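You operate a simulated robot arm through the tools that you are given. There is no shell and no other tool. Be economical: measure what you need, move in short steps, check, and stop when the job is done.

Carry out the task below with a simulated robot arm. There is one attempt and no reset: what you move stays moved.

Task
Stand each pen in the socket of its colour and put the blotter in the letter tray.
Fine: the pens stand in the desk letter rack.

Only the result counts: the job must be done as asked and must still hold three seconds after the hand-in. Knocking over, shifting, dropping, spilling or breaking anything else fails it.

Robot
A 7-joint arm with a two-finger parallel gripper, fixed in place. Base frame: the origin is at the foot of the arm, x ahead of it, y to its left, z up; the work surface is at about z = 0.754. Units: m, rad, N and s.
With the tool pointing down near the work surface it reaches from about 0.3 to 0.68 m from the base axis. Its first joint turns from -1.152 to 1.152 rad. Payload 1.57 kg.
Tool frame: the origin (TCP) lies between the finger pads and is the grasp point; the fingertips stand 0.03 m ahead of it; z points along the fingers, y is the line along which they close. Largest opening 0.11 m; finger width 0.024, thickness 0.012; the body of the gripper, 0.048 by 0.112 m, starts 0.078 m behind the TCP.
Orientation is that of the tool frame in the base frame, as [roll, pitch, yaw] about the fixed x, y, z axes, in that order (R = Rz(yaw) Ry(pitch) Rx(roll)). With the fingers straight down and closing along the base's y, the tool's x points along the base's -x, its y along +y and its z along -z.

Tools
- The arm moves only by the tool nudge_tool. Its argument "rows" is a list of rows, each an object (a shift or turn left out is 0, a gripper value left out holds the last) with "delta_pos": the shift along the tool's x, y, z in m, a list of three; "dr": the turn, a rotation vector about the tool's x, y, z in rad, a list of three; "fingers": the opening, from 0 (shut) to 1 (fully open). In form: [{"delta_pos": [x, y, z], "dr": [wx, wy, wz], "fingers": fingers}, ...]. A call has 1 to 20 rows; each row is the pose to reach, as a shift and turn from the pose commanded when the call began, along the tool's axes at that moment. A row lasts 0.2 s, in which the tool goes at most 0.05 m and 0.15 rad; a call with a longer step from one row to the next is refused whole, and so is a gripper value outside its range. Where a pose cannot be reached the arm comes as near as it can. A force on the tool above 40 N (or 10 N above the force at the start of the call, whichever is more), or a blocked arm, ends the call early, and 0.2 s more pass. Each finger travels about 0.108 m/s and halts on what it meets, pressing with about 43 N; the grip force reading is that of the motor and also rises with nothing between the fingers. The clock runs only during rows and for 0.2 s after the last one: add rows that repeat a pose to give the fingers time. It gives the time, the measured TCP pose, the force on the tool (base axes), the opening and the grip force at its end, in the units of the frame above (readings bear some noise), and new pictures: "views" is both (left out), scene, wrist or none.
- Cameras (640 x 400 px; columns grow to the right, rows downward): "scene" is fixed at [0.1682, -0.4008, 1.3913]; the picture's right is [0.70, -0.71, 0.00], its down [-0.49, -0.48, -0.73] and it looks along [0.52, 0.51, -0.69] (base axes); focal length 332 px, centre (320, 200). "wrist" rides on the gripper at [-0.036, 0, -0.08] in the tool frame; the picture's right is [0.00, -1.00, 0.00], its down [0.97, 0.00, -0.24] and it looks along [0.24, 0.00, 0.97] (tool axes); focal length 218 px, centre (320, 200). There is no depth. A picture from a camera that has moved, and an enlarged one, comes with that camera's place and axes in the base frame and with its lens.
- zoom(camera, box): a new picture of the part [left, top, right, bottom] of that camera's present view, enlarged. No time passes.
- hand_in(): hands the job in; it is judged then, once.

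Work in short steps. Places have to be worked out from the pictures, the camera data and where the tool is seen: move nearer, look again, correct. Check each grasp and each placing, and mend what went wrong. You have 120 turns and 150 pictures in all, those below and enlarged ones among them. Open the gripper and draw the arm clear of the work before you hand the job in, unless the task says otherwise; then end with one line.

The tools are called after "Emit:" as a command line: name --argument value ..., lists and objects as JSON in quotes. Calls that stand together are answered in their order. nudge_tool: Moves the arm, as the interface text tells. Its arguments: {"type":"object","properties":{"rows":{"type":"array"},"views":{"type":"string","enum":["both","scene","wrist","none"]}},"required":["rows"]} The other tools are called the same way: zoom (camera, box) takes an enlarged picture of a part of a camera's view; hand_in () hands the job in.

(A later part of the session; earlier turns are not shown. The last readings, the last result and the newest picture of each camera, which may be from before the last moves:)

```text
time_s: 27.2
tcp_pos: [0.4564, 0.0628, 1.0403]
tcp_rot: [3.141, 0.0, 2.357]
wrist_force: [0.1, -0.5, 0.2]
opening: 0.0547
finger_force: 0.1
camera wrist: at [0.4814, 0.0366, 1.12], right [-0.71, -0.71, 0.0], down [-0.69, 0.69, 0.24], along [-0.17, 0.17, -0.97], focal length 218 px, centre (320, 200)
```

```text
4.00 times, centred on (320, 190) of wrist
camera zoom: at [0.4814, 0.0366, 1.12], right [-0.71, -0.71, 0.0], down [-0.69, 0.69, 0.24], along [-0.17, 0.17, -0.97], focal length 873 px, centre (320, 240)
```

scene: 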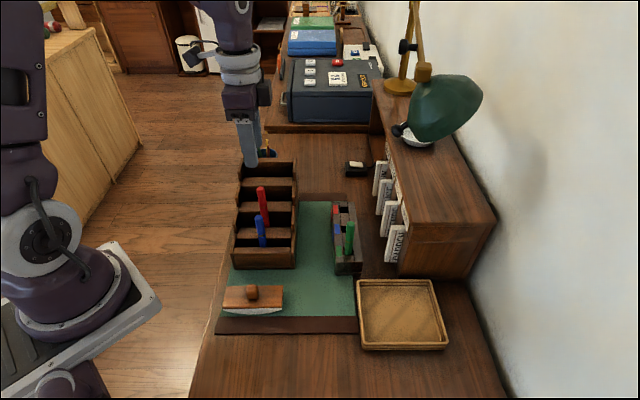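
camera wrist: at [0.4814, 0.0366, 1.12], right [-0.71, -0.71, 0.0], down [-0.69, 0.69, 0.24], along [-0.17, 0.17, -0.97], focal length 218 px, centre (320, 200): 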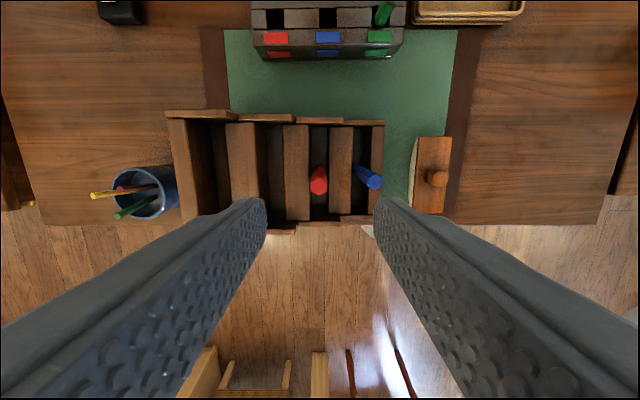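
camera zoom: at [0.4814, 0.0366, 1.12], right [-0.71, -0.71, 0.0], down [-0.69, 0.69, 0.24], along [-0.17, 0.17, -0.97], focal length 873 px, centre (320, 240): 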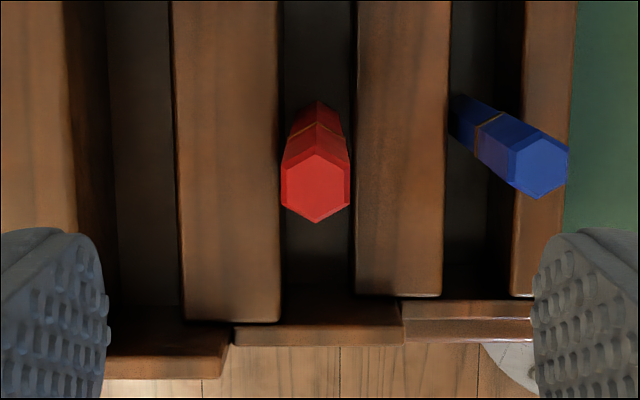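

Red is centred under the tool to about 1 mm. I descend and grip it.

Emit:
nudge_tool --rows '[{"delta_pos": [0, 0.001, 0.04]}, {"delta_pos": [0, 0.001, 0.08]}, {"delta_pos": [0, 0.001, 0.12]}, {"delta_pos": [0, 0.001, 0.146]}, {"delta_pos": [0, 0.001, 0.146]}, {"delta_pos": [0, 0.001, 0.146], "fingers": 0.0}, {"delta_pos": [0, 0.001, 0.146], "fingers": 0.0}, {"delta_pos": [0, 0.001, 0.146], "fingers": 0.0}]'

```text
time_s: 29.0
tcp_pos: [0.4582, 0.0596, 0.895]
tcp_rot: [3.141, 0.0, 2.358]
wrist_force: [-0.2, 0.0, 0.8]
opening: 0.0166
finger_force: 31.4
camera wrist: at [0.4828, 0.0349, 0.9742], right [-0.71, -0.71, 0.0], down [-0.69, 0.69, 0.24], along [-0.17, 0.17, -0.97], focal length 218 px, centre (320, 200)
```

scene: 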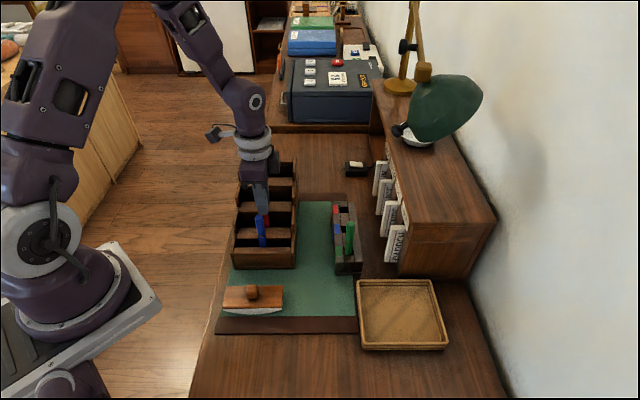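
wrist: 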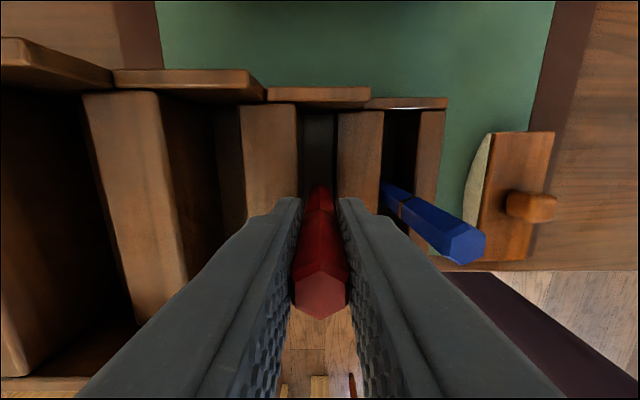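

Red gripped. I lift it, then move right past the rack, staying short of the red socket to check clearance from the lamp.

Emit:
nudge_tool --rows '[{"delta_pos": [0, 0, -0.04]}, {"delta_pos": [0, 0, -0.08]}, {"delta_pos": [0, 0, -0.12]}, {"delta_pos": [-0.01, 0, -0.15]}, {"delta_pos": [-0.055, 0, -0.15]}, {"delta_pos": [-0.1, 0.01, -0.14]}, {"delta_pos": [-0.14, 0.015, -0.11]}, {"delta_pos": [-0.165, 0.02, -0.07]}, {"delta_pos": [-0.165, 0.02, -0.07]}]'

Emit:
zoom --camera "scene" --box '[300, 70, 500, 270]'

```text
refused: row 7 steps farther than a row can; nothing moved
```

```text
2.00 times, centred on (400, 170) of scene
camera zoom: at [0.1682, -0.4008, 1.3913], right [0.7, -0.71, 0.0], down [-0.49, -0.48, -0.73], along [0.52, 0.51, -0.69], focal length 664 px, centre (160, 260)
```

zoom: 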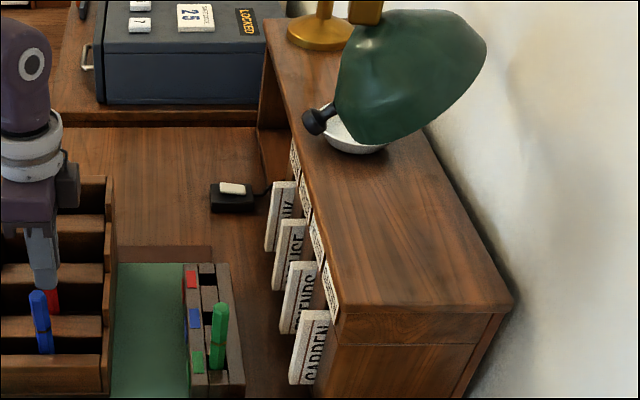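

The call was refused for a step too long; I repeat it with smaller steps.

Emit:
nudge_tool --rows '[{"delta_pos": [0, 0, -0.04]}, {"delta_pos": [0, 0, -0.08]}, {"delta_pos": [0, 0, -0.12]}, {"delta_pos": [0, 0, -0.15]}, {"delta_pos": [-0.045, 0, -0.15]}, {"delta_pos": [-0.085, 0.01, -0.14]}, {"delta_pos": [-0.12, 0.015, -0.115]}, {"delta_pos": [-0.145, 0.02, -0.08]}, {"delta_pos": [-0.165, 0.02, -0.07]}, {"delta_pos": [-0.165, 0.02, -0.07]}]'

Emit:
zoom --camera "scene" --box '[300, 70, 500, 270]'

```text
time_s: 31.2
tcp_pos: [0.5906, -0.0446, 0.9627]
tcp_rot: [3.141, 0.0, 2.355]
wrist_force: [-0.1, -0.2, -0.4]
opening: 0.0169
finger_force: 31.5
camera wrist: at [0.6143, -0.0701, 1.042], right [-0.71, -0.71, 0.0], down [-0.69, 0.69, 0.24], along [-0.17, 0.17, -0.97], focal length 218 px, centre (320, 200)
```

scene: 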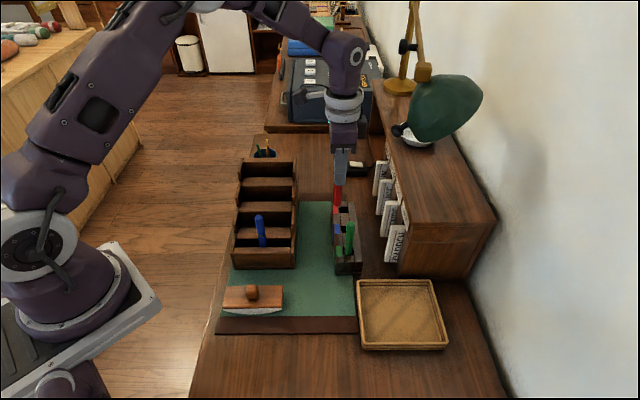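
wrist: 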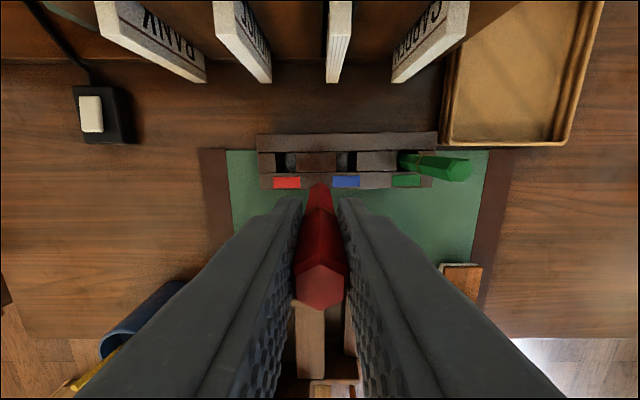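

```text
2.00 times, centred on (400, 170) of scene
camera zoom: at [0.1682, -0.4009, 1.3913], right [0.7, -0.71, 0.0], down [-0.49, -0.48, -0.73], along [0.52, 0.51, -0.69], focal length 664 px, centre (160, 260)
```

zoom: 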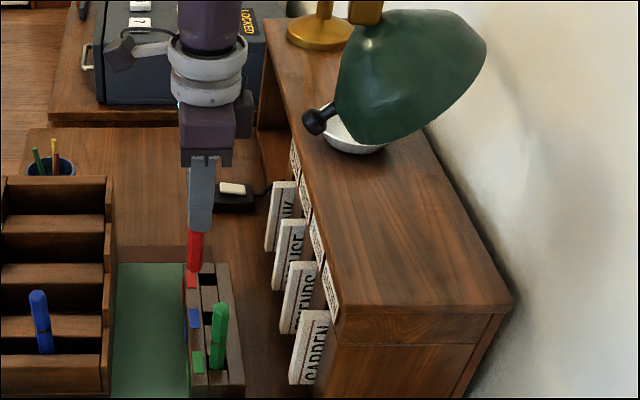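

Clearance to the lamp is ample. I zoom on the sockets to fix the red hole's place.

Emit:
zoom --camera "wrist" --box '[250, 120, 450, 220]'

```text
3.20 times, centred on (350, 170) of wrist
camera zoom: at [0.6143, -0.0701, 1.042], right [-0.71, -0.71, 0.0], down [-0.69, 0.69, 0.24], along [-0.17, 0.17, -0.97], focal length 698 px, centre (224, 296)
```

zoom: 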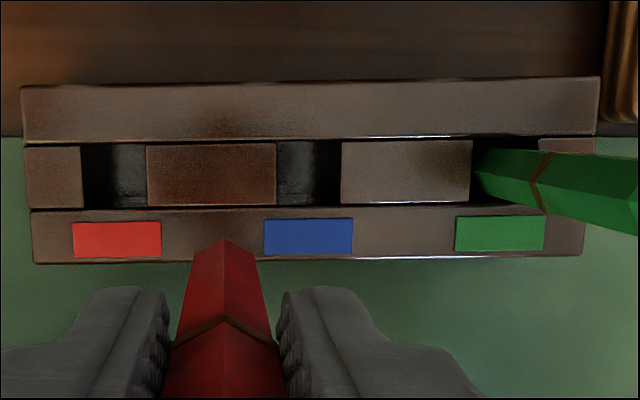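

Red hole is at r+.022, f+.037 from the pen's foot. I move there with the foot about 1.5 cm above the block.

Emit:
nudge_tool --rows '[{"delta_pos": [-0.0224, 0.0368, 0.0]}, {"delta_pos": [-0.0224, 0.0368, 0.02]}, {"delta_pos": [-0.0224, 0.0368, 0.037]}, {"delta_pos": [-0.0224, 0.0368, 0.037]}]' --views "none"

Emit:
zoom --camera "wrist" --box '[280, 140, 360, 220]'

Emit:
zoom --camera "scene" --box '[310, 170, 390, 250]'

```text
time_s: 32.2
tcp_pos: [0.6314, -0.0335, 0.9247]
tcp_rot: [3.142, 0.001, 2.356]
wrist_force: [0.0, -0.5, 0.1]
opening: 0.017
finger_force: 31.6
```

```text
5.00 times, centred on (320, 180) of wrist
camera zoom: at [0.6552, -0.0579, 1.0052], right [-0.71, -0.71, 0.0], down [-0.69, 0.69, 0.24], along [-0.17, 0.17, -0.97], focal length 1091 px, centre (320, 300)
```

zoom: 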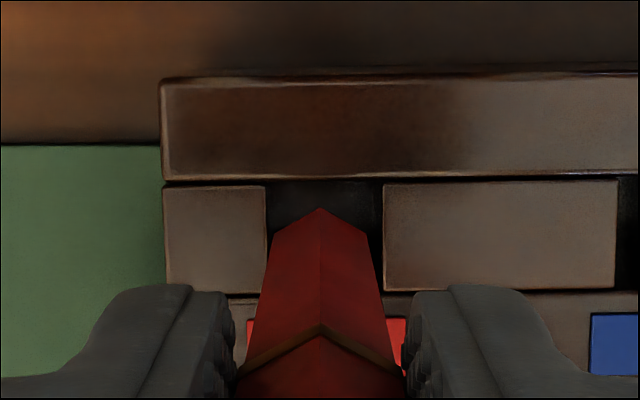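

```text
5.00 times, centred on (350, 210) of scene
camera zoom: at [0.1682, -0.4008, 1.3913], right [0.7, -0.71, 0.0], down [-0.49, -0.48, -0.73], along [0.52, 0.51, -0.69], focal length 1659 px, centre (170, 150)
```

zoom: 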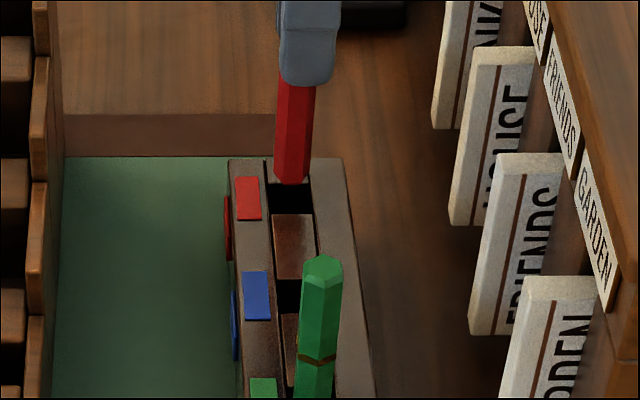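

Very nearly aligned; I shift 1 mm right and 1 mm nearer and lower into the hole.

Emit:
nudge_tool --rows '[{"delta_pos": [-0.0012, -0.0008, 0]}, {"delta_pos": [-0.0012, -0.0008, 0.008]}, {"delta_pos": [-0.0012, -0.0008, 0.014]}, {"delta_pos": [-0.0012, -0.0008, 0.02]}, {"delta_pos": [-0.0012, -0.0008, 0.026]}, {"delta_pos": [-0.0012, -0.0008, 0.026]}]' --views "none"

Emit:
zoom --camera "wrist" --box '[280, 140, 360, 220]'

```text
time_s: 33.6
tcp_pos: [0.6326, -0.0336, 0.8997]
tcp_rot: [-3.141, 0.001, 2.354]
wrist_force: [-0.5, 0.4, 0.8]
opening: 0.0166
finger_force: 31.8
```

```text
5.00 times, centred on (320, 180) of wrist
camera zoom: at [0.656, -0.0591, 0.9802], right [-0.71, -0.71, 0.0], down [-0.69, 0.69, 0.24], along [-0.17, 0.17, -0.97], focal length 1091 px, centre (320, 300)
```

zoom: 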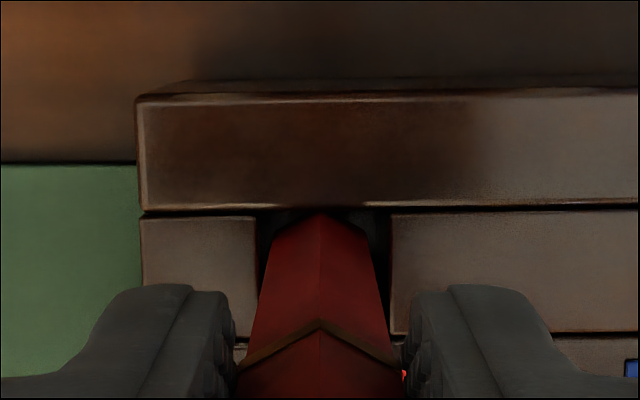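

It has entered freely. I lower to the bottom.

Emit:
nudge_tool --rows '[{"delta_pos": [0, 0, 0.008]}, {"delta_pos": [0, 0, 0.016]}, {"delta_pos": [0, 0, 0.024]}, {"delta_pos": [0, 0, 0.028]}, {"delta_pos": [0, 0, 0.031]}, {"delta_pos": [0, 0, 0.034]}, {"delta_pos": [0, 0, 0.036]}]' --views "none"

Emit:
zoom --camera "scene" --box '[310, 170, 390, 250]'

```text
time_s: 35.2
tcp_pos: [0.6328, -0.0351, 0.8657]
tcp_rot: [3.14, 0.002, 2.358]
wrist_force: [1.0, -1.4, 27.1]
opening: 0.0173
finger_force: 31.9
```

```text
5.00 times, centred on (350, 210) of scene
camera zoom: at [0.1676, -0.4009, 1.3914], right [0.7, -0.71, 0.0], down [-0.49, -0.48, -0.73], along [0.52, 0.51, -0.69], focal length 1659 px, centre (170, 150)
```

zoom: 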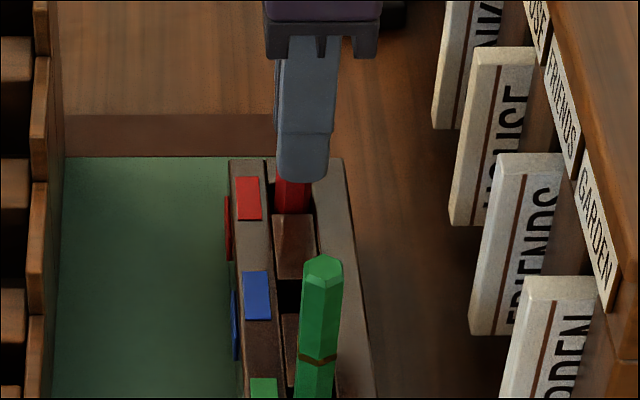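

Bottomed out cleanly. I relieve, open and rise, then back away toward the blue pen.

Emit:
nudge_tool --rows '[{"delta_pos": [0, 0, -0.003]}, {"delta_pos": [0, 0, -0.003], "fingers": 0.5}, {"delta_pos": [0, 0, -0.003], "fingers": 0.5}, {"delta_pos": [0, 0, -0.003], "fingers": 0.5}, {"delta_pos": [0, 0, -0.04]}, {"delta_pos": [0, 0, -0.08]}, {"delta_pos": [0, 0, -0.12]}, {"delta_pos": [0, 0, -0.14]}, {"delta_pos": [0.04, -0.02, -0.15]}, {"delta_pos": [0.08, -0.04, -0.15]}, {"delta_pos": [0.08, -0.04, -0.15]}]' --views "scene"

Emit:
zoom --camera "scene" --box '[310, 170, 390, 250]'

```text
time_s: 37.6
tcp_pos: [0.5462, -0.0064, 1.0135]
tcp_rot: [3.14, 0.0, 2.357]
wrist_force: [0.3, 0.1, 0.0]
opening: 0.055
finger_force: 0.1
```

scene: 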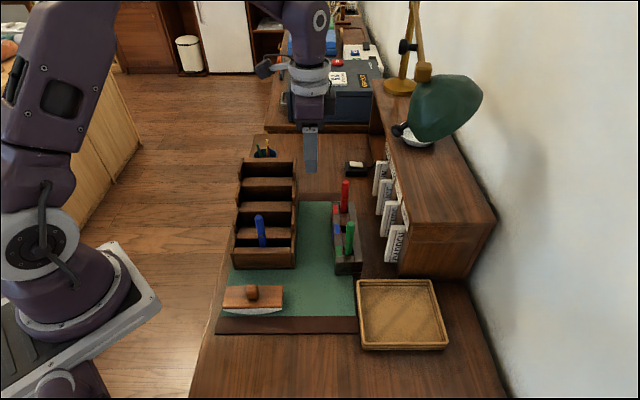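

```text
5.00 times, centred on (350, 210) of scene
camera zoom: at [0.1682, -0.4008, 1.3913], right [0.7, -0.71, 0.0], down [-0.49, -0.48, -0.73], along [0.52, 0.51, -0.69], focal length 1659 px, centre (170, 150)
```

zoom: 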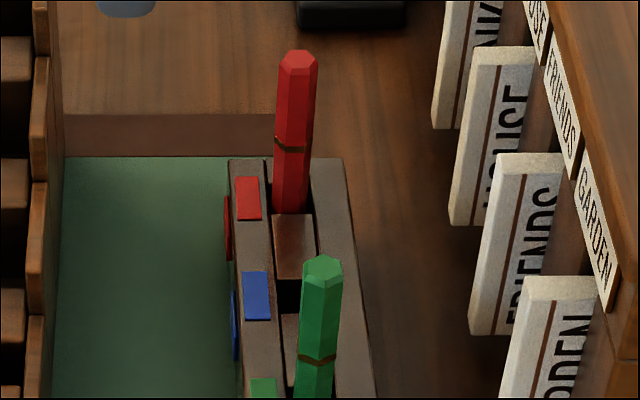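

Red stands. Now above the blue pen (~(.4155,.023)).

Emit:
nudge_tool --rows '[{"delta_pos": [0.035, -0.024, 0]}, {"delta_pos": [0.075, -0.048, 0]}, {"delta_pos": [0.1132, -0.0716, 0]}, {"delta_pos": [0.1132, -0.0716, 0]}, {"delta_pos": [0.1132, -0.0716, 0]}]' --views "none"

Emit:
zoom --camera "wrist" --box '[240, 140, 400, 240]'

```text
time_s: 38.8
tcp_pos: [0.4152, 0.0239, 1.0122]
tcp_rot: [3.141, 0.0, 2.356]
wrist_force: [0.4, -0.3, 0.4]
opening: 0.055
finger_force: 0.1
```

```text
4.00 times, centred on (320, 190) of wrist
camera zoom: at [0.4392, -0.001, 1.0925], right [-0.71, -0.71, 0.0], down [-0.69, 0.69, 0.24], along [-0.17, 0.17, -0.97], focal length 873 px, centre (320, 240)
```

zoom: 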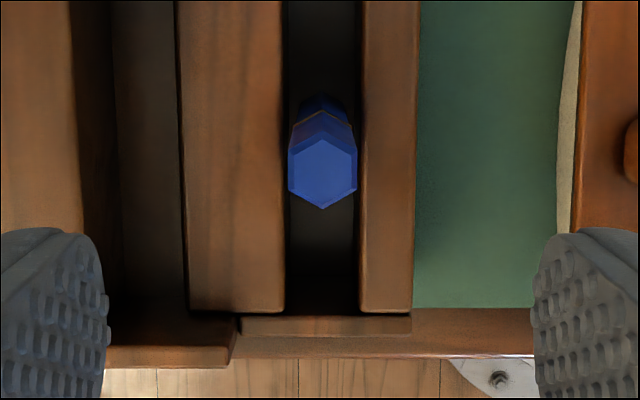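

Blue is 2.5 mm to the right of the axis; I correct while descending, then grip.

Emit:
nudge_tool --rows '[{"delta_pos": [-0.0025, -0.0007, 0.04]}, {"delta_pos": [-0.0025, -0.0007, 0.08]}, {"delta_pos": [-0.0025, -0.0007, 0.12]}, {"delta_pos": [-0.0025, -0.0007, 0.147]}, {"delta_pos": [-0.0025, -0.0007, 0.147]}, {"delta_pos": [-0.0025, -0.0007, 0.147], "fingers": 0.0}, {"delta_pos": [-0.0025, -0.0007, 0.147], "fingers": 0.0}, {"delta_pos": [-0.0025, -0.0007, 0.147], "fingers": 0.0}]' --views "wrist"

```text
time_s: 40.6
tcp_pos: [0.4172, 0.0232, 0.8654]
tcp_rot: [-3.141, -0.001, 2.355]
wrist_force: [-0.8, -0.8, -0.3]
opening: 0.0166
finger_force: 32.6
camera wrist: at [0.4414, -0.0025, 0.9457], right [-0.71, -0.71, 0.0], down [-0.69, 0.69, 0.24], along [-0.17, 0.17, -0.97], focal length 218 px, centre (320, 200)
```

wrist: 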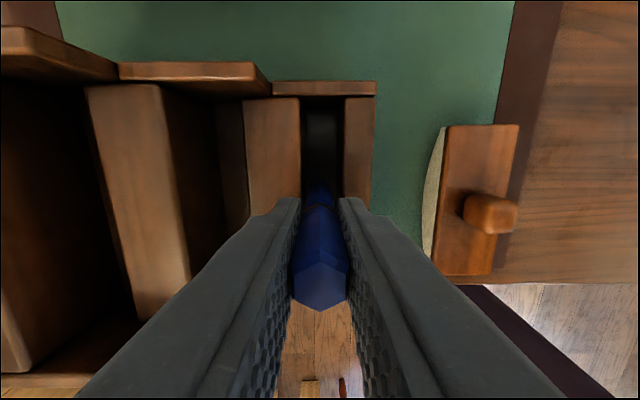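

Blue gripped. I lift it and carry it above the blue socket at a height clear of the standing pens.

Emit:
nudge_tool --rows '[{"delta_pos": [0, 0, -0.04]}, {"delta_pos": [0, 0, -0.08]}, {"delta_pos": [0, 0, -0.12]}, {"delta_pos": [0, 0, -0.165]}, {"delta_pos": [-0.045, 0.01, -0.165]}, {"delta_pos": [-0.085, 0.02, -0.165]}, {"delta_pos": [-0.125, 0.03, -0.165]}, {"delta_pos": [-0.16, 0.04, -0.165]}, {"delta_pos": [-0.189, 0.046, -0.165]}, {"delta_pos": [-0.189, 0.046, -0.125]}, {"delta_pos": [-0.189, 0.046, -0.08]}, {"delta_pos": [-0.189, 0.046, -0.08]}]' --views "scene"

Emit:
zoom --camera "wrist" --box '[270, 130, 370, 230]'

```text
time_s: 43.2
tcp_pos: [0.5836, -0.0803, 0.9464]
tcp_rot: [-3.141, 0.0, 2.357]
wrist_force: [-0.6, -0.1, -0.8]
opening: 0.0168
finger_force: 31.5
```

scene: 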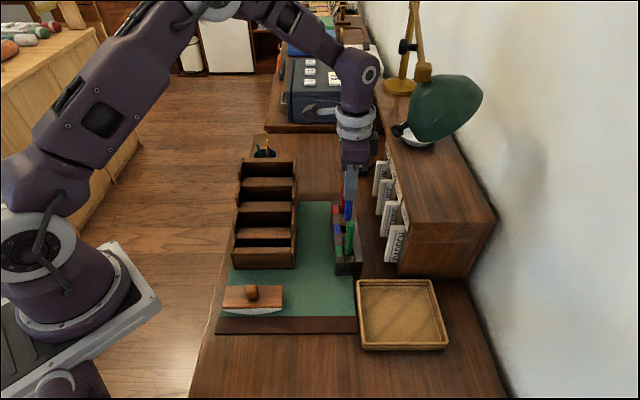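

```text
4.00 times, centred on (320, 180) of wrist
camera zoom: at [0.6073, -0.1048, 1.0254], right [-0.71, -0.71, 0.0], down [-0.69, 0.69, 0.24], along [-0.17, 0.17, -0.97], focal length 873 px, centre (320, 280)
```

zoom: 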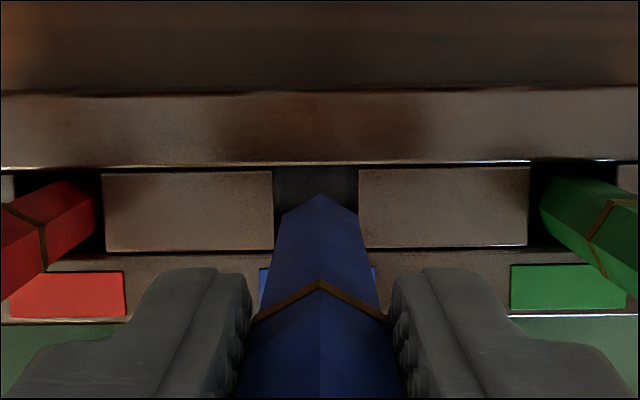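

Aligned within 1 mm; small correction, then lower into the hole.

Emit:
nudge_tool --rows '[{"delta_pos": [-0.0008, 0.001, 0]}, {"delta_pos": [-0.0008, 0.001, 0.015]}, {"delta_pos": [-0.0008, 0.001, 0.028]}, {"delta_pos": [-0.0008, 0.001, 0.034]}, {"delta_pos": [-0.0008, 0.001, 0.04]}, {"delta_pos": [-0.0008, 0.001, 0.046]}, {"delta_pos": [-0.0008, 0.001, 0.046]}]' --views "none"

Emit:
zoom --camera "wrist" --box '[280, 140, 360, 220]'

```text
time_s: 44.8
tcp_pos: [0.5849, -0.08, 0.9008]
tcp_rot: [-3.141, 0.002, 2.356]
wrist_force: [0.3, -0.7, 1.0]
opening: 0.0167
finger_force: 32.4
```

```text
5.00 times, centred on (320, 180) of wrist
camera zoom: at [0.6093, -0.1048, 0.9804], right [-0.71, -0.71, 0.0], down [-0.69, 0.69, 0.24], along [-0.17, 0.17, -0.97], focal length 1091 px, centre (320, 300)
```

zoom: 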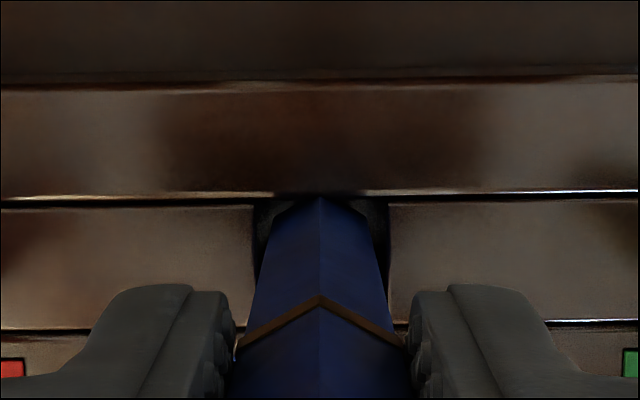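

It entered freely. I lower to the bottom, relieve, open and rise.

Emit:
nudge_tool --rows '[{"delta_pos": [0, 0, 0.008]}, {"delta_pos": [0, 0, 0.016]}, {"delta_pos": [0, 0, 0.024]}, {"delta_pos": [0, 0, 0.028]}, {"delta_pos": [0, 0, 0.031]}, {"delta_pos": [0, 0, 0.034]}, {"delta_pos": [0, 0, 0.036]}]' --views "none"

Emit:
zoom --camera "scene" --box '[310, 170, 390, 250]'

```text
time_s: 46.4
tcp_pos: [0.5848, -0.08, 0.8652]
tcp_rot: [3.14, 0.004, 2.355]
wrist_force: [1.5, 1.1, 28.8]
opening: 0.0168
finger_force: 31.4
```

```text
5.00 times, centred on (350, 210) of scene
camera zoom: at [0.1677, -0.4008, 1.3914], right [0.7, -0.71, 0.0], down [-0.49, -0.48, -0.73], along [0.52, 0.51, -0.69], focal length 1659 px, centre (170, 150)
```

zoom: 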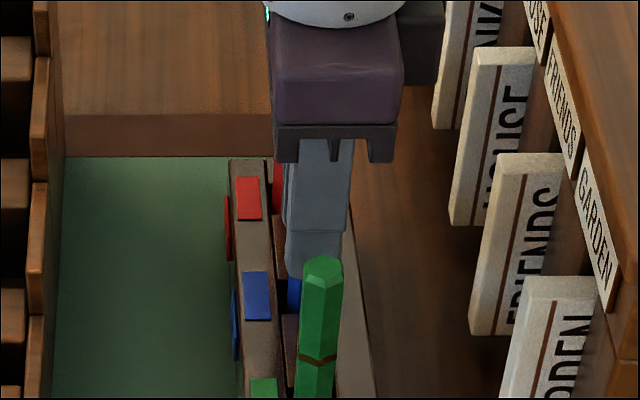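

Bottomed at 29 N. Release, rise and back off left.

Emit:
nudge_tool --rows '[{"delta_pos": [0, 0, -0.003]}, {"delta_pos": [0, 0, -0.003], "fingers": 0.45}, {"delta_pos": [0, 0, -0.003], "fingers": 0.45}, {"delta_pos": [0, 0, -0.003], "fingers": 0.45}, {"delta_pos": [0, 0, -0.04]}, {"delta_pos": [0, 0, -0.08]}, {"delta_pos": [0, 0, -0.12]}, {"delta_pos": [0, 0, -0.15]}, {"delta_pos": [0.04, -0.02, -0.15]}, {"delta_pos": [0.08, -0.045, -0.15]}, {"delta_pos": [0.12, -0.07, -0.15]}, {"delta_pos": [0.16, -0.095, -0.15]}, {"delta_pos": [0.16, -0.095, -0.15]}]'

Emit:
zoom --camera "scene" --box '[310, 160, 400, 280]'

Emit:
zoom --camera "scene" --box '[200, 260, 300, 340]'

```text
time_s: 49.2
tcp_pos: [0.4046, -0.0327, 1.0175]
tcp_rot: [3.141, 0.0, 2.357]
wrist_force: [0.9, 0.7, -0.8]
opening: 0.0495
finger_force: 0.1
camera wrist: at [0.4286, -0.0579, 1.0978], right [-0.71, -0.71, 0.0], down [-0.69, 0.69, 0.24], along [-0.17, 0.17, -0.97], focal length 218 px, centre (320, 200)
```

scene: 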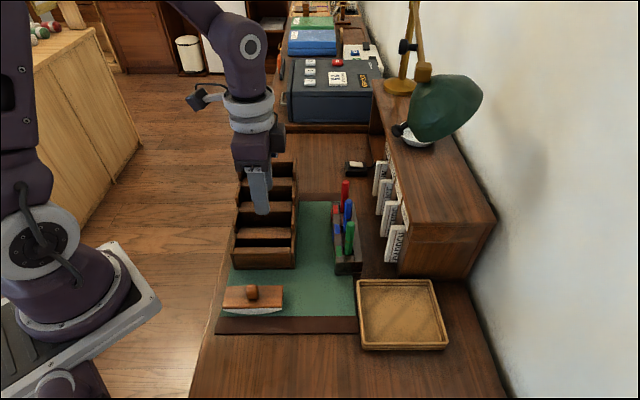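
wrist: 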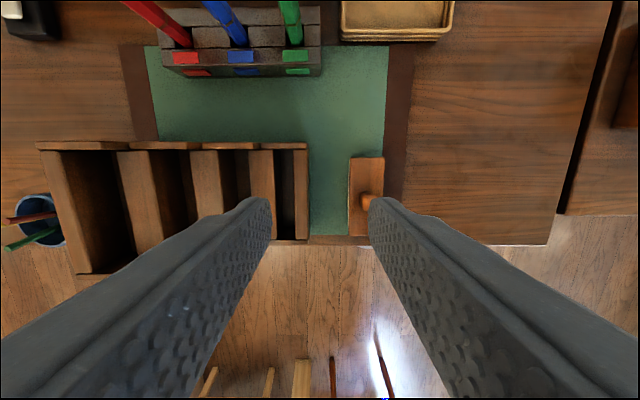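

```text
3.33 times, centred on (355, 220) of scene
camera zoom: at [0.1681, -0.4008, 1.3913], right [0.7, -0.71, 0.0], down [-0.49, -0.48, -0.73], along [0.52, 0.51, -0.69], focal length 1106 px, centre (203, 133)
```

zoom: 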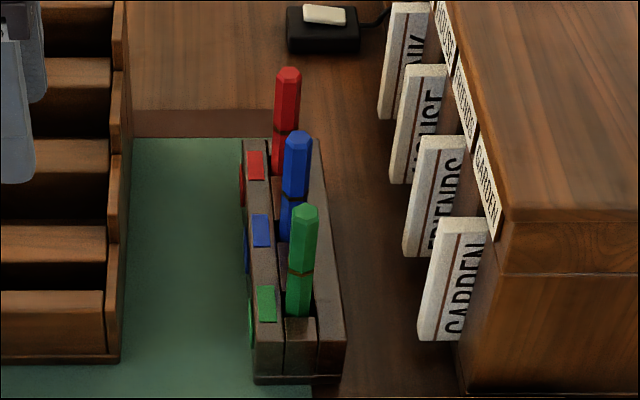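

```text
5.00 times, centred on (250, 300) of scene
camera zoom: at [0.1681, -0.4008, 1.3913], right [0.7, -0.71, 0.0], down [-0.49, -0.48, -0.73], along [0.52, 0.51, -0.69], focal length 1659 px, centre (670, -300)
```

zoom: 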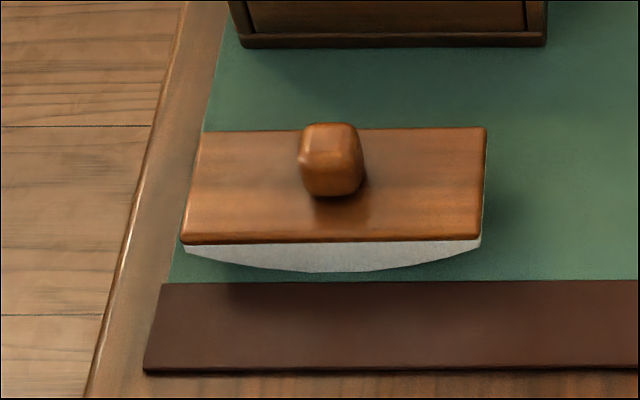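

All three pens stand correctly. Now I move above the blotter's knob (~(.33,-.048)) to look.

Emit:
nudge_tool --rows '[{"delta_pos": [0.022, -0.032, 0]}, {"delta_pos": [0.043, -0.064, 0]}, {"delta_pos": [0.043, -0.064, 0.03]}, {"delta_pos": [0.043, -0.064, 0.06]}, {"delta_pos": [0.043, -0.064, 0.06]}]'

Emit:
zoom --camera "wrist" --box '[240, 110, 400, 250]'

```text
time_s: 50.4
tcp_pos: [0.3276, -0.0498, 0.9563]
tcp_rot: [-3.141, -0.001, 2.353]
wrist_force: [-0.6, 0.3, -1.1]
opening: 0.0493
finger_force: 0.0
camera wrist: at [0.3517, -0.0748, 1.0364], right [-0.71, -0.71, 0.0], down [-0.69, 0.69, 0.24], along [-0.17, 0.17, -0.97], focal length 218 px, centre (320, 200)
```

scene: 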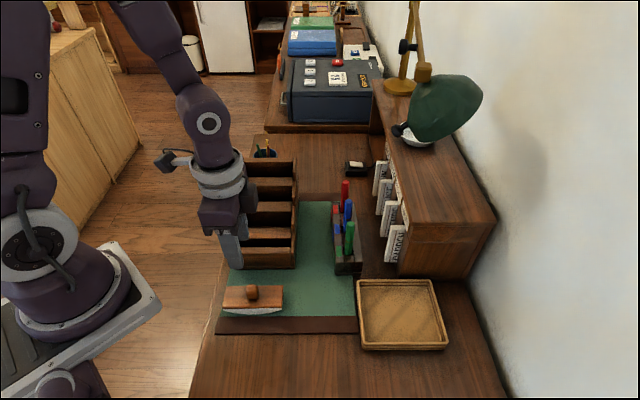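
wrist: 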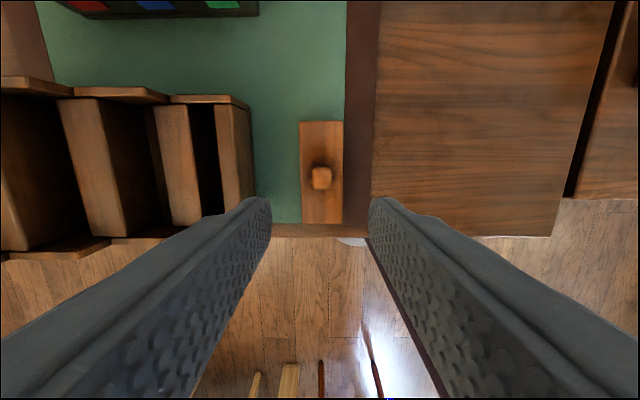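

```text
2.86 times, centred on (320, 180) of wrist
camera zoom: at [0.3517, -0.0748, 1.0364], right [-0.71, -0.71, 0.0], down [-0.69, 0.69, 0.24], along [-0.17, 0.17, -0.97], focal length 624 px, centre (320, 257)
```

zoom: 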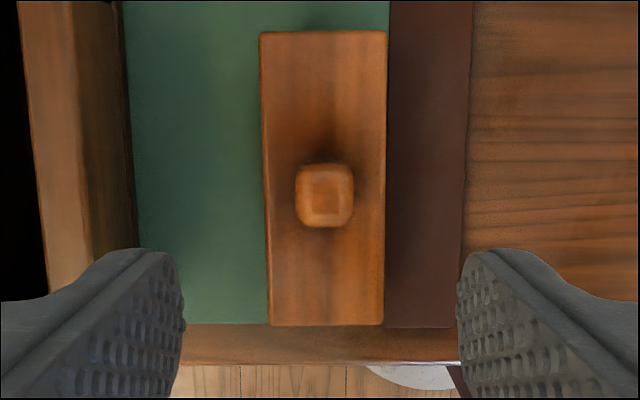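

Knob top is at z≈.817, plate top ≈.78; it lies 4 mm right and 2 mm nearer than the axis. I correct and descend part-way.

Emit:
nudge_tool --rows '[{"delta_pos": [-0.0044, -0.0018, 0.03]}, {"delta_pos": [-0.0044, -0.0018, 0.07]}, {"delta_pos": [-0.0044, -0.0018, 0.1]}, {"delta_pos": [-0.0044, -0.0018, 0.1]}]' --views "wrist"

Emit:
zoom --camera "scene" --box '[200, 230, 300, 330]'

```text
time_s: 51.4
tcp_pos: [0.3317, -0.055, 0.8548]
tcp_rot: [-3.141, 0.0, 2.357]
wrist_force: [-0.5, -0.1, -0.5]
opening: 0.0494
finger_force: 0.1
camera wrist: at [0.3553, -0.0795, 0.9345], right [-0.71, -0.71, 0.0], down [-0.69, 0.69, 0.24], along [-0.17, 0.17, -0.97], focal length 218 px, centre (320, 200)
```

wrist: 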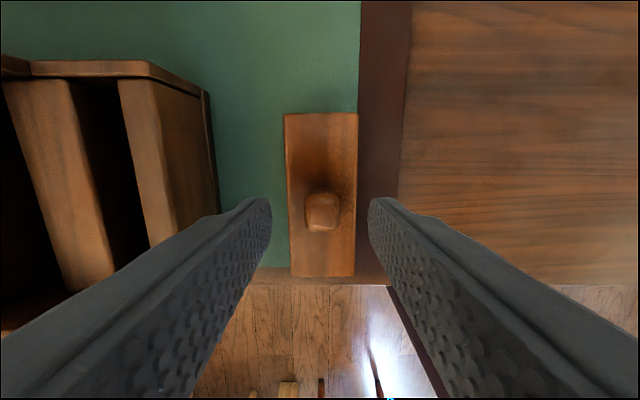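

```text
4.00 times, centred on (250, 280) of scene
camera zoom: at [0.1682, -0.4009, 1.3913], right [0.7, -0.71, 0.0], down [-0.49, -0.48, -0.73], along [0.52, 0.51, -0.69], focal length 1327 px, centre (600, -120)
```

zoom: 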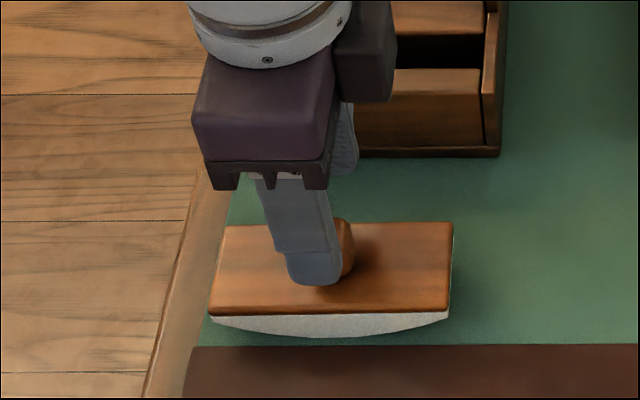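

Knob centred. I descend the last 3.8 cm and close on it.

Emit:
nudge_tool --rows '[{"delta_pos": [0, -0.001, 0.02]}, {"delta_pos": [0, -0.001, 0.036]}, {"delta_pos": [0, -0.001, 0.036]}, {"delta_pos": [0, -0.001, 0.036], "fingers": 0.0}, {"delta_pos": [0, -0.001, 0.036], "fingers": 0.0}, {"delta_pos": [0, -0.001, 0.036], "fingers": 0.0}]' --views "wrist"

Emit:
zoom --camera "scene" --box '[200, 230, 300, 330]'

```text
time_s: 52.8
tcp_pos: [0.3303, -0.0539, 0.8188]
tcp_rot: [3.141, 0.0, 2.356]
wrist_force: [0.5, 0.3, 0.0]
opening: 0.0212
finger_force: 34.1
camera wrist: at [0.3551, -0.0795, 0.9], right [-0.71, -0.71, 0.0], down [-0.69, 0.69, 0.24], along [-0.17, 0.17, -0.97], focal length 218 px, centre (320, 200)
```

wrist: 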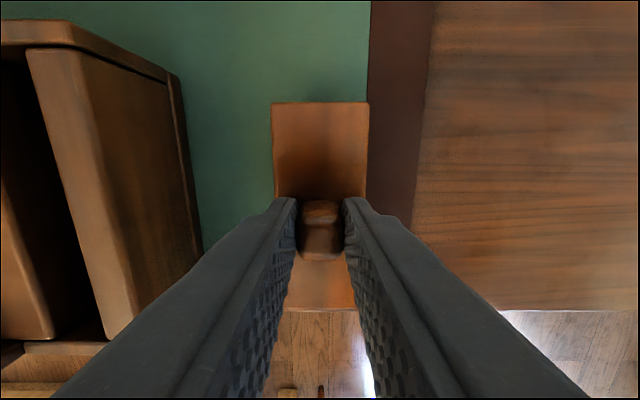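

```text
4.00 times, centred on (250, 280) of scene
camera zoom: at [0.1682, -0.4009, 1.3913], right [0.7, -0.71, 0.0], down [-0.49, -0.48, -0.73], along [0.52, 0.51, -0.69], focal length 1327 px, centre (600, -120)
```

zoom: 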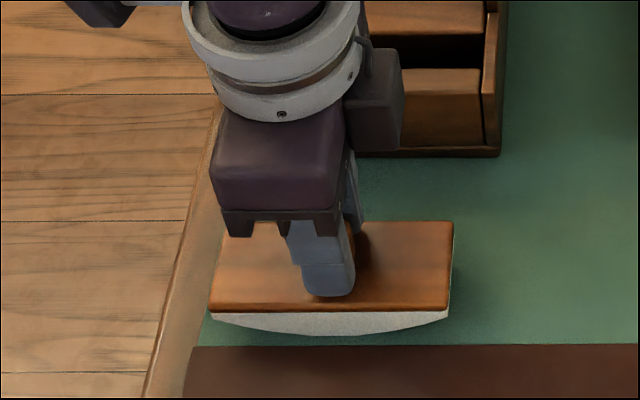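

The knob is gripped (opening .021). I lift 0.12 m and carry the blotter right, to just above the tray (~(.509,-.284)).

Emit:
nudge_tool --rows '[{"delta_pos": [0, 0, -0.02]}, {"delta_pos": [0, 0, -0.06]}, {"delta_pos": [0, 0, -0.1]}, {"delta_pos": [-0.02, -0.03, -0.12]}, {"delta_pos": [-0.06, -0.036, -0.12]}, {"delta_pos": [-0.1, -0.036, -0.12]}, {"delta_pos": [-0.145, -0.036, -0.12]}, {"delta_pos": [-0.19, -0.036, -0.12]}, {"delta_pos": [-0.235, -0.036, -0.12]}, {"delta_pos": [-0.265, -0.036, -0.12]}, {"delta_pos": [-0.289, -0.036, -0.12]}, {"delta_pos": [-0.289, -0.036, -0.12]}]'

Emit:
zoom --camera "scene" --box '[330, 200, 480, 370]'

```text
time_s: 55.4
tcp_pos: [0.5091, -0.2829, 0.9387]
tcp_rot: [-3.14, 0.0, 2.357]
wrist_force: [-0.6, 0.5, -1.0]
opening: 0.0211
finger_force: 34.1
camera wrist: at [0.5328, -0.308, 1.0188], right [-0.71, -0.71, 0.0], down [-0.69, 0.69, 0.24], along [-0.17, 0.17, -0.97], focal length 218 px, centre (320, 200)
```

scene: 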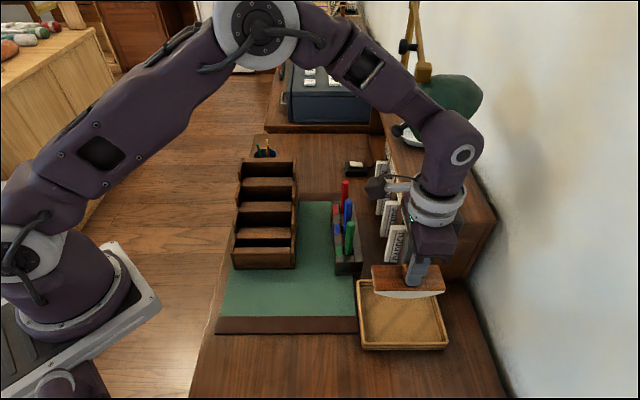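
wrist: 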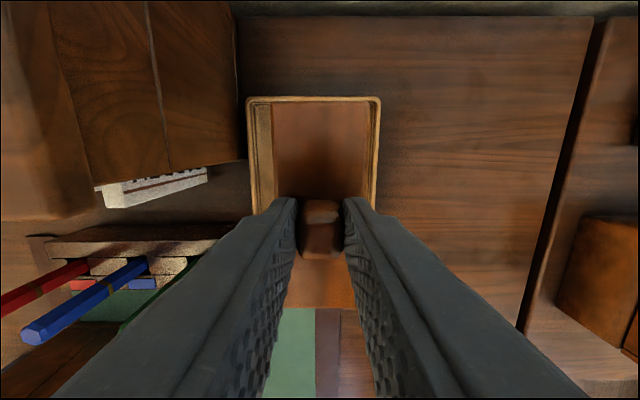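

```text
2.35 times, centred on (405, 285) of scene
camera zoom: at [0.1682, -0.4009, 1.3913], right [0.7, -0.71, 0.0], down [-0.49, -0.48, -0.73], along [0.52, 0.51, -0.69], focal length 781 px, centre (120, 0)
```

zoom: 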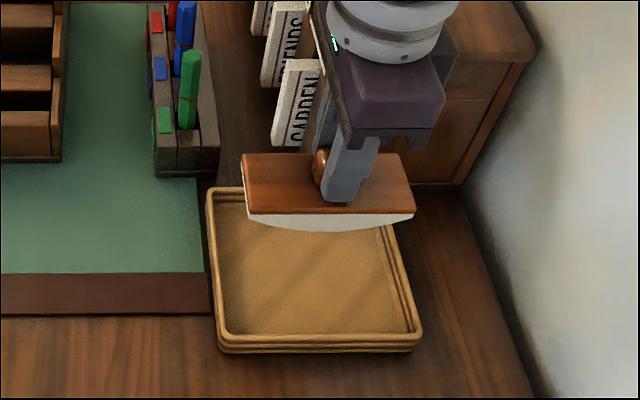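

The tray centre is ~6 mm farther and 3 mm right. I correct and lower in, slowing near the floor.

Emit:
nudge_tool --rows '[{"delta_pos": [-0.003, 0.006, 0.0]}, {"delta_pos": [-0.003, 0.006, 0.035]}, {"delta_pos": [-0.003, 0.006, 0.065]}, {"delta_pos": [-0.003, 0.006, 0.085]}, {"delta_pos": [-0.003, 0.006, 0.085]}]'

Emit:
zoom --camera "scene" --box '[330, 200, 480, 370]'

```text
time_s: 56.6
tcp_pos: [0.5145, -0.2807, 0.8542]
tcp_rot: [-3.141, 0.001, 2.355]
wrist_force: [0.4, 0.2, -1.7]
opening: 0.0214
finger_force: 34.1
camera wrist: at [0.5382, -0.3065, 0.9349], right [-0.71, -0.71, 0.0], down [-0.69, 0.69, 0.24], along [-0.17, 0.17, -0.97], focal length 218 px, centre (320, 200)
```

scene: 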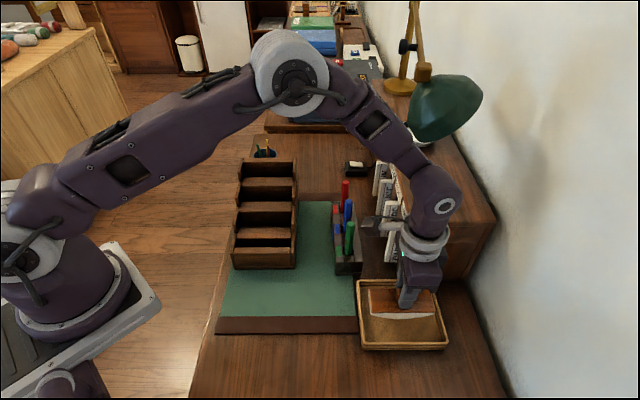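
wrist: 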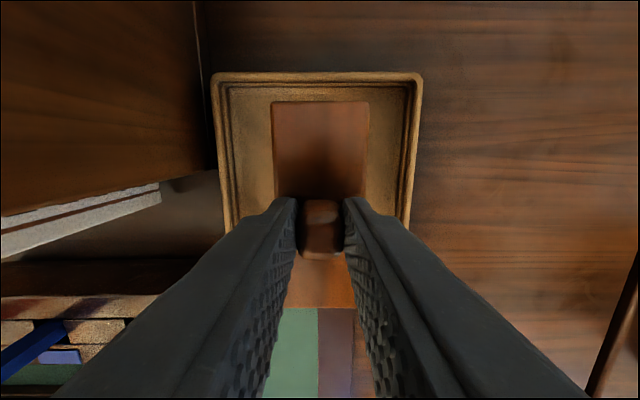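

```text
2.35 times, centred on (405, 285) of scene
camera zoom: at [0.1682, -0.4009, 1.3913], right [0.7, -0.71, 0.0], down [-0.49, -0.48, -0.73], along [0.52, 0.51, -0.69], focal length 781 px, centre (120, 0)
```

zoom: 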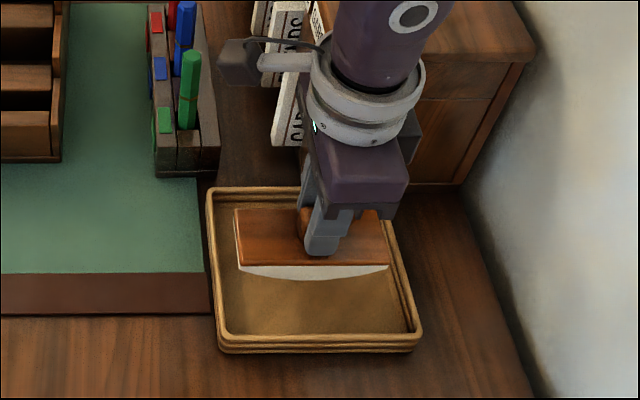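

Well inside the tray. I lower the last ~3 cm until contact.

Emit:
nudge_tool --rows '[{"delta_pos": [0.001, 0, 0.012]}, {"delta_pos": [0.001, 0, 0.02]}, {"delta_pos": [0.001, 0, 0.025]}, {"delta_pos": [0.001, 0, 0.028]}, {"delta_pos": [0.001, 0, 0.031]}]' --views "none"

Emit:
zoom --camera "scene" --box '[330, 200, 480, 370]'

```text
time_s: 57.8
tcp_pos: [0.5148, -0.2808, 0.8227]
tcp_rot: [-3.142, 0.001, 2.358]
wrist_force: [0.4, 0.7, -0.7]
opening: 0.0212
finger_force: 34.5
```

```text
2.35 times, centred on (405, 285) of scene
camera zoom: at [0.1682, -0.4009, 1.3913], right [0.7, -0.71, 0.0], down [-0.49, -0.48, -0.73], along [0.52, 0.51, -0.69], focal length 781 px, centre (120, 0)
```

zoom: 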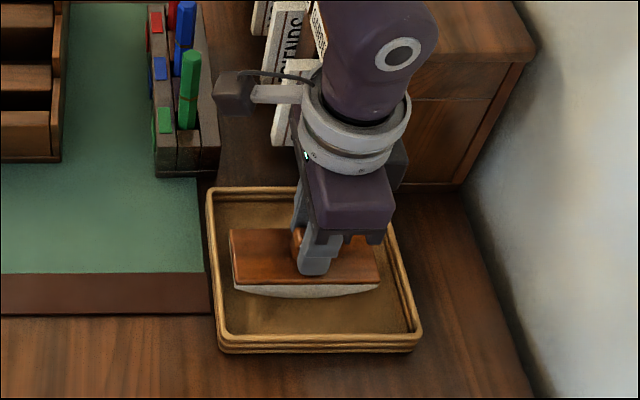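

No contact yet; I lower in 1.5 mm steps.

Emit:
nudge_tool --rows '[{"delta_pos": [0, 0, 0.002]}, {"delta_pos": [0, 0, 0.0035]}, {"delta_pos": [0, 0, 0.005]}, {"delta_pos": [0, 0, 0.0065]}, {"delta_pos": [0, 0, 0.0065]}]' --views "none"

Emit:
zoom --camera "scene" --box '[340, 260, 460, 360]'

```text
time_s: 59.0
tcp_pos: [0.5155, -0.2822, 0.8178]
tcp_rot: [-3.14, 0.007, 2.356]
wrist_force: [-0.6, -2.2, 33.6]
opening: 0.0214
finger_force: 34.4
```

```text
4.00 times, centred on (400, 310) of scene
camera zoom: at [0.1676, -0.4006, 1.3915], right [0.7, -0.71, 0.0], down [-0.49, -0.48, -0.73], along [0.52, 0.51, -0.69], focal length 1327 px, centre (0, -240)
```

zoom: 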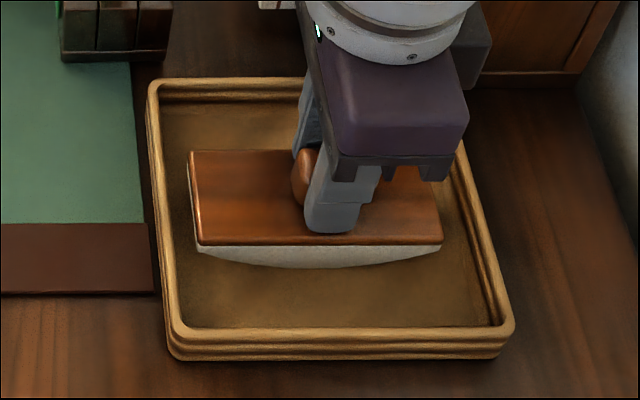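

Contact with the tray floor. I relieve 2 mm, release and rise straight up.

Emit:
nudge_tool --rows '[{"delta_pos": [0, 0, -0.0025]}, {"delta_pos": [0, 0, -0.0025], "fingers": 0.2}, {"delta_pos": [0, 0, -0.0025], "fingers": 0.4}, {"delta_pos": [0, 0, -0.0025], "fingers": 0.45}, {"delta_pos": [0, 0, -0.02]}, {"delta_pos": [0, 0, -0.06]}, {"delta_pos": [0, 0, -0.1]}, {"delta_pos": [0, 0, -0.14]}, {"delta_pos": [0.03, -0.02, -0.16]}, {"delta_pos": [0.07, -0.02, -0.17]}, {"delta_pos": [0.07, -0.02, -0.17]}]'

Emit:
zoom --camera "scene" --box '[310, 160, 470, 360]'

Emit:
zoom --camera "scene" --box '[340, 0, 540, 180]'

```text
time_s: 61.4
tcp_pos: [0.4501, -0.2465, 0.9852]
tcp_rot: [3.141, 0.0, 2.356]
wrist_force: [-1.5, 1.2, -0.9]
opening: 0.0496
finger_force: 0.1
camera wrist: at [0.4743, -0.2712, 1.0657], right [-0.71, -0.71, 0.0], down [-0.69, 0.69, 0.24], along [-0.17, 0.17, -0.97], focal length 218 px, centre (320, 200)
```

scene: 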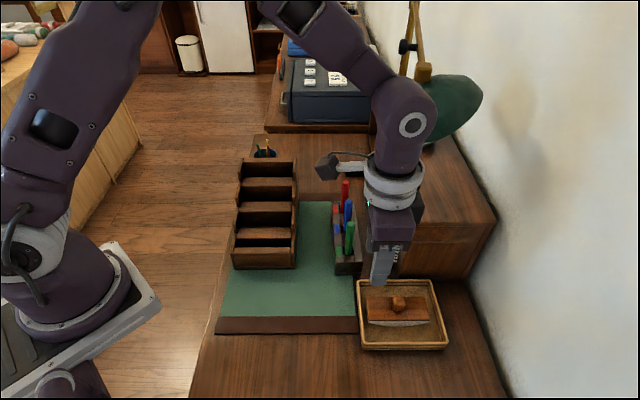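
wrist: 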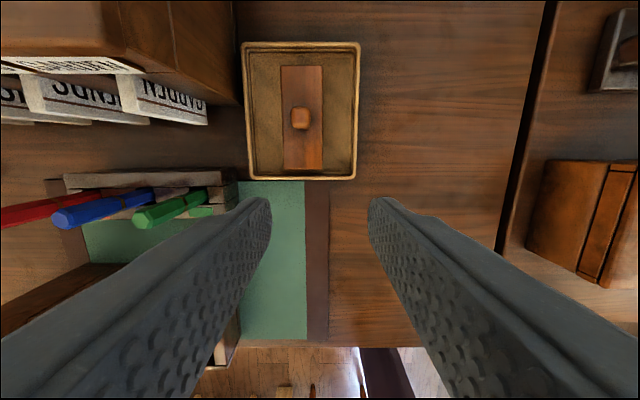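

```text
2.00 times, centred on (390, 260) of scene
camera zoom: at [0.1682, -0.4008, 1.3913], right [0.7, -0.71, 0.0], down [-0.49, -0.48, -0.73], along [0.52, 0.51, -0.69], focal length 664 px, centre (180, 80)
```

zoom: 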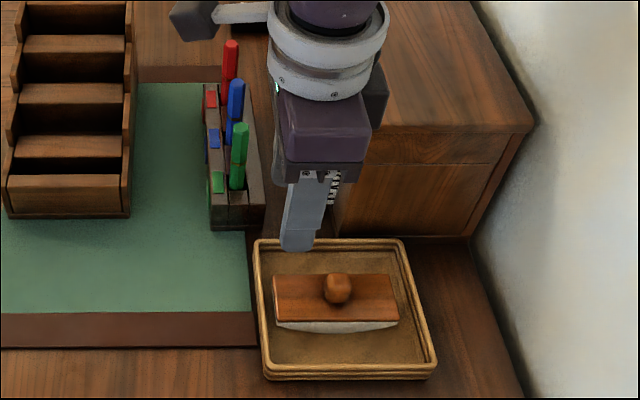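

```text
2.22 times, centred on (440, 90) of scene
camera zoom: at [0.1682, -0.4008, 1.3913], right [0.7, -0.71, 0.0], down [-0.49, -0.48, -0.73], along [0.52, 0.51, -0.69], focal length 737 px, centre (53, 444)
```

zoom: 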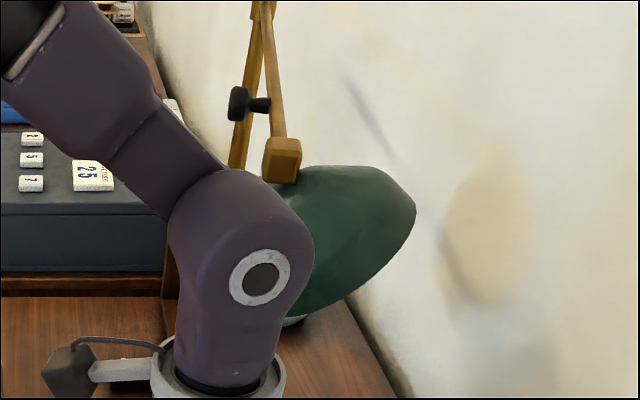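

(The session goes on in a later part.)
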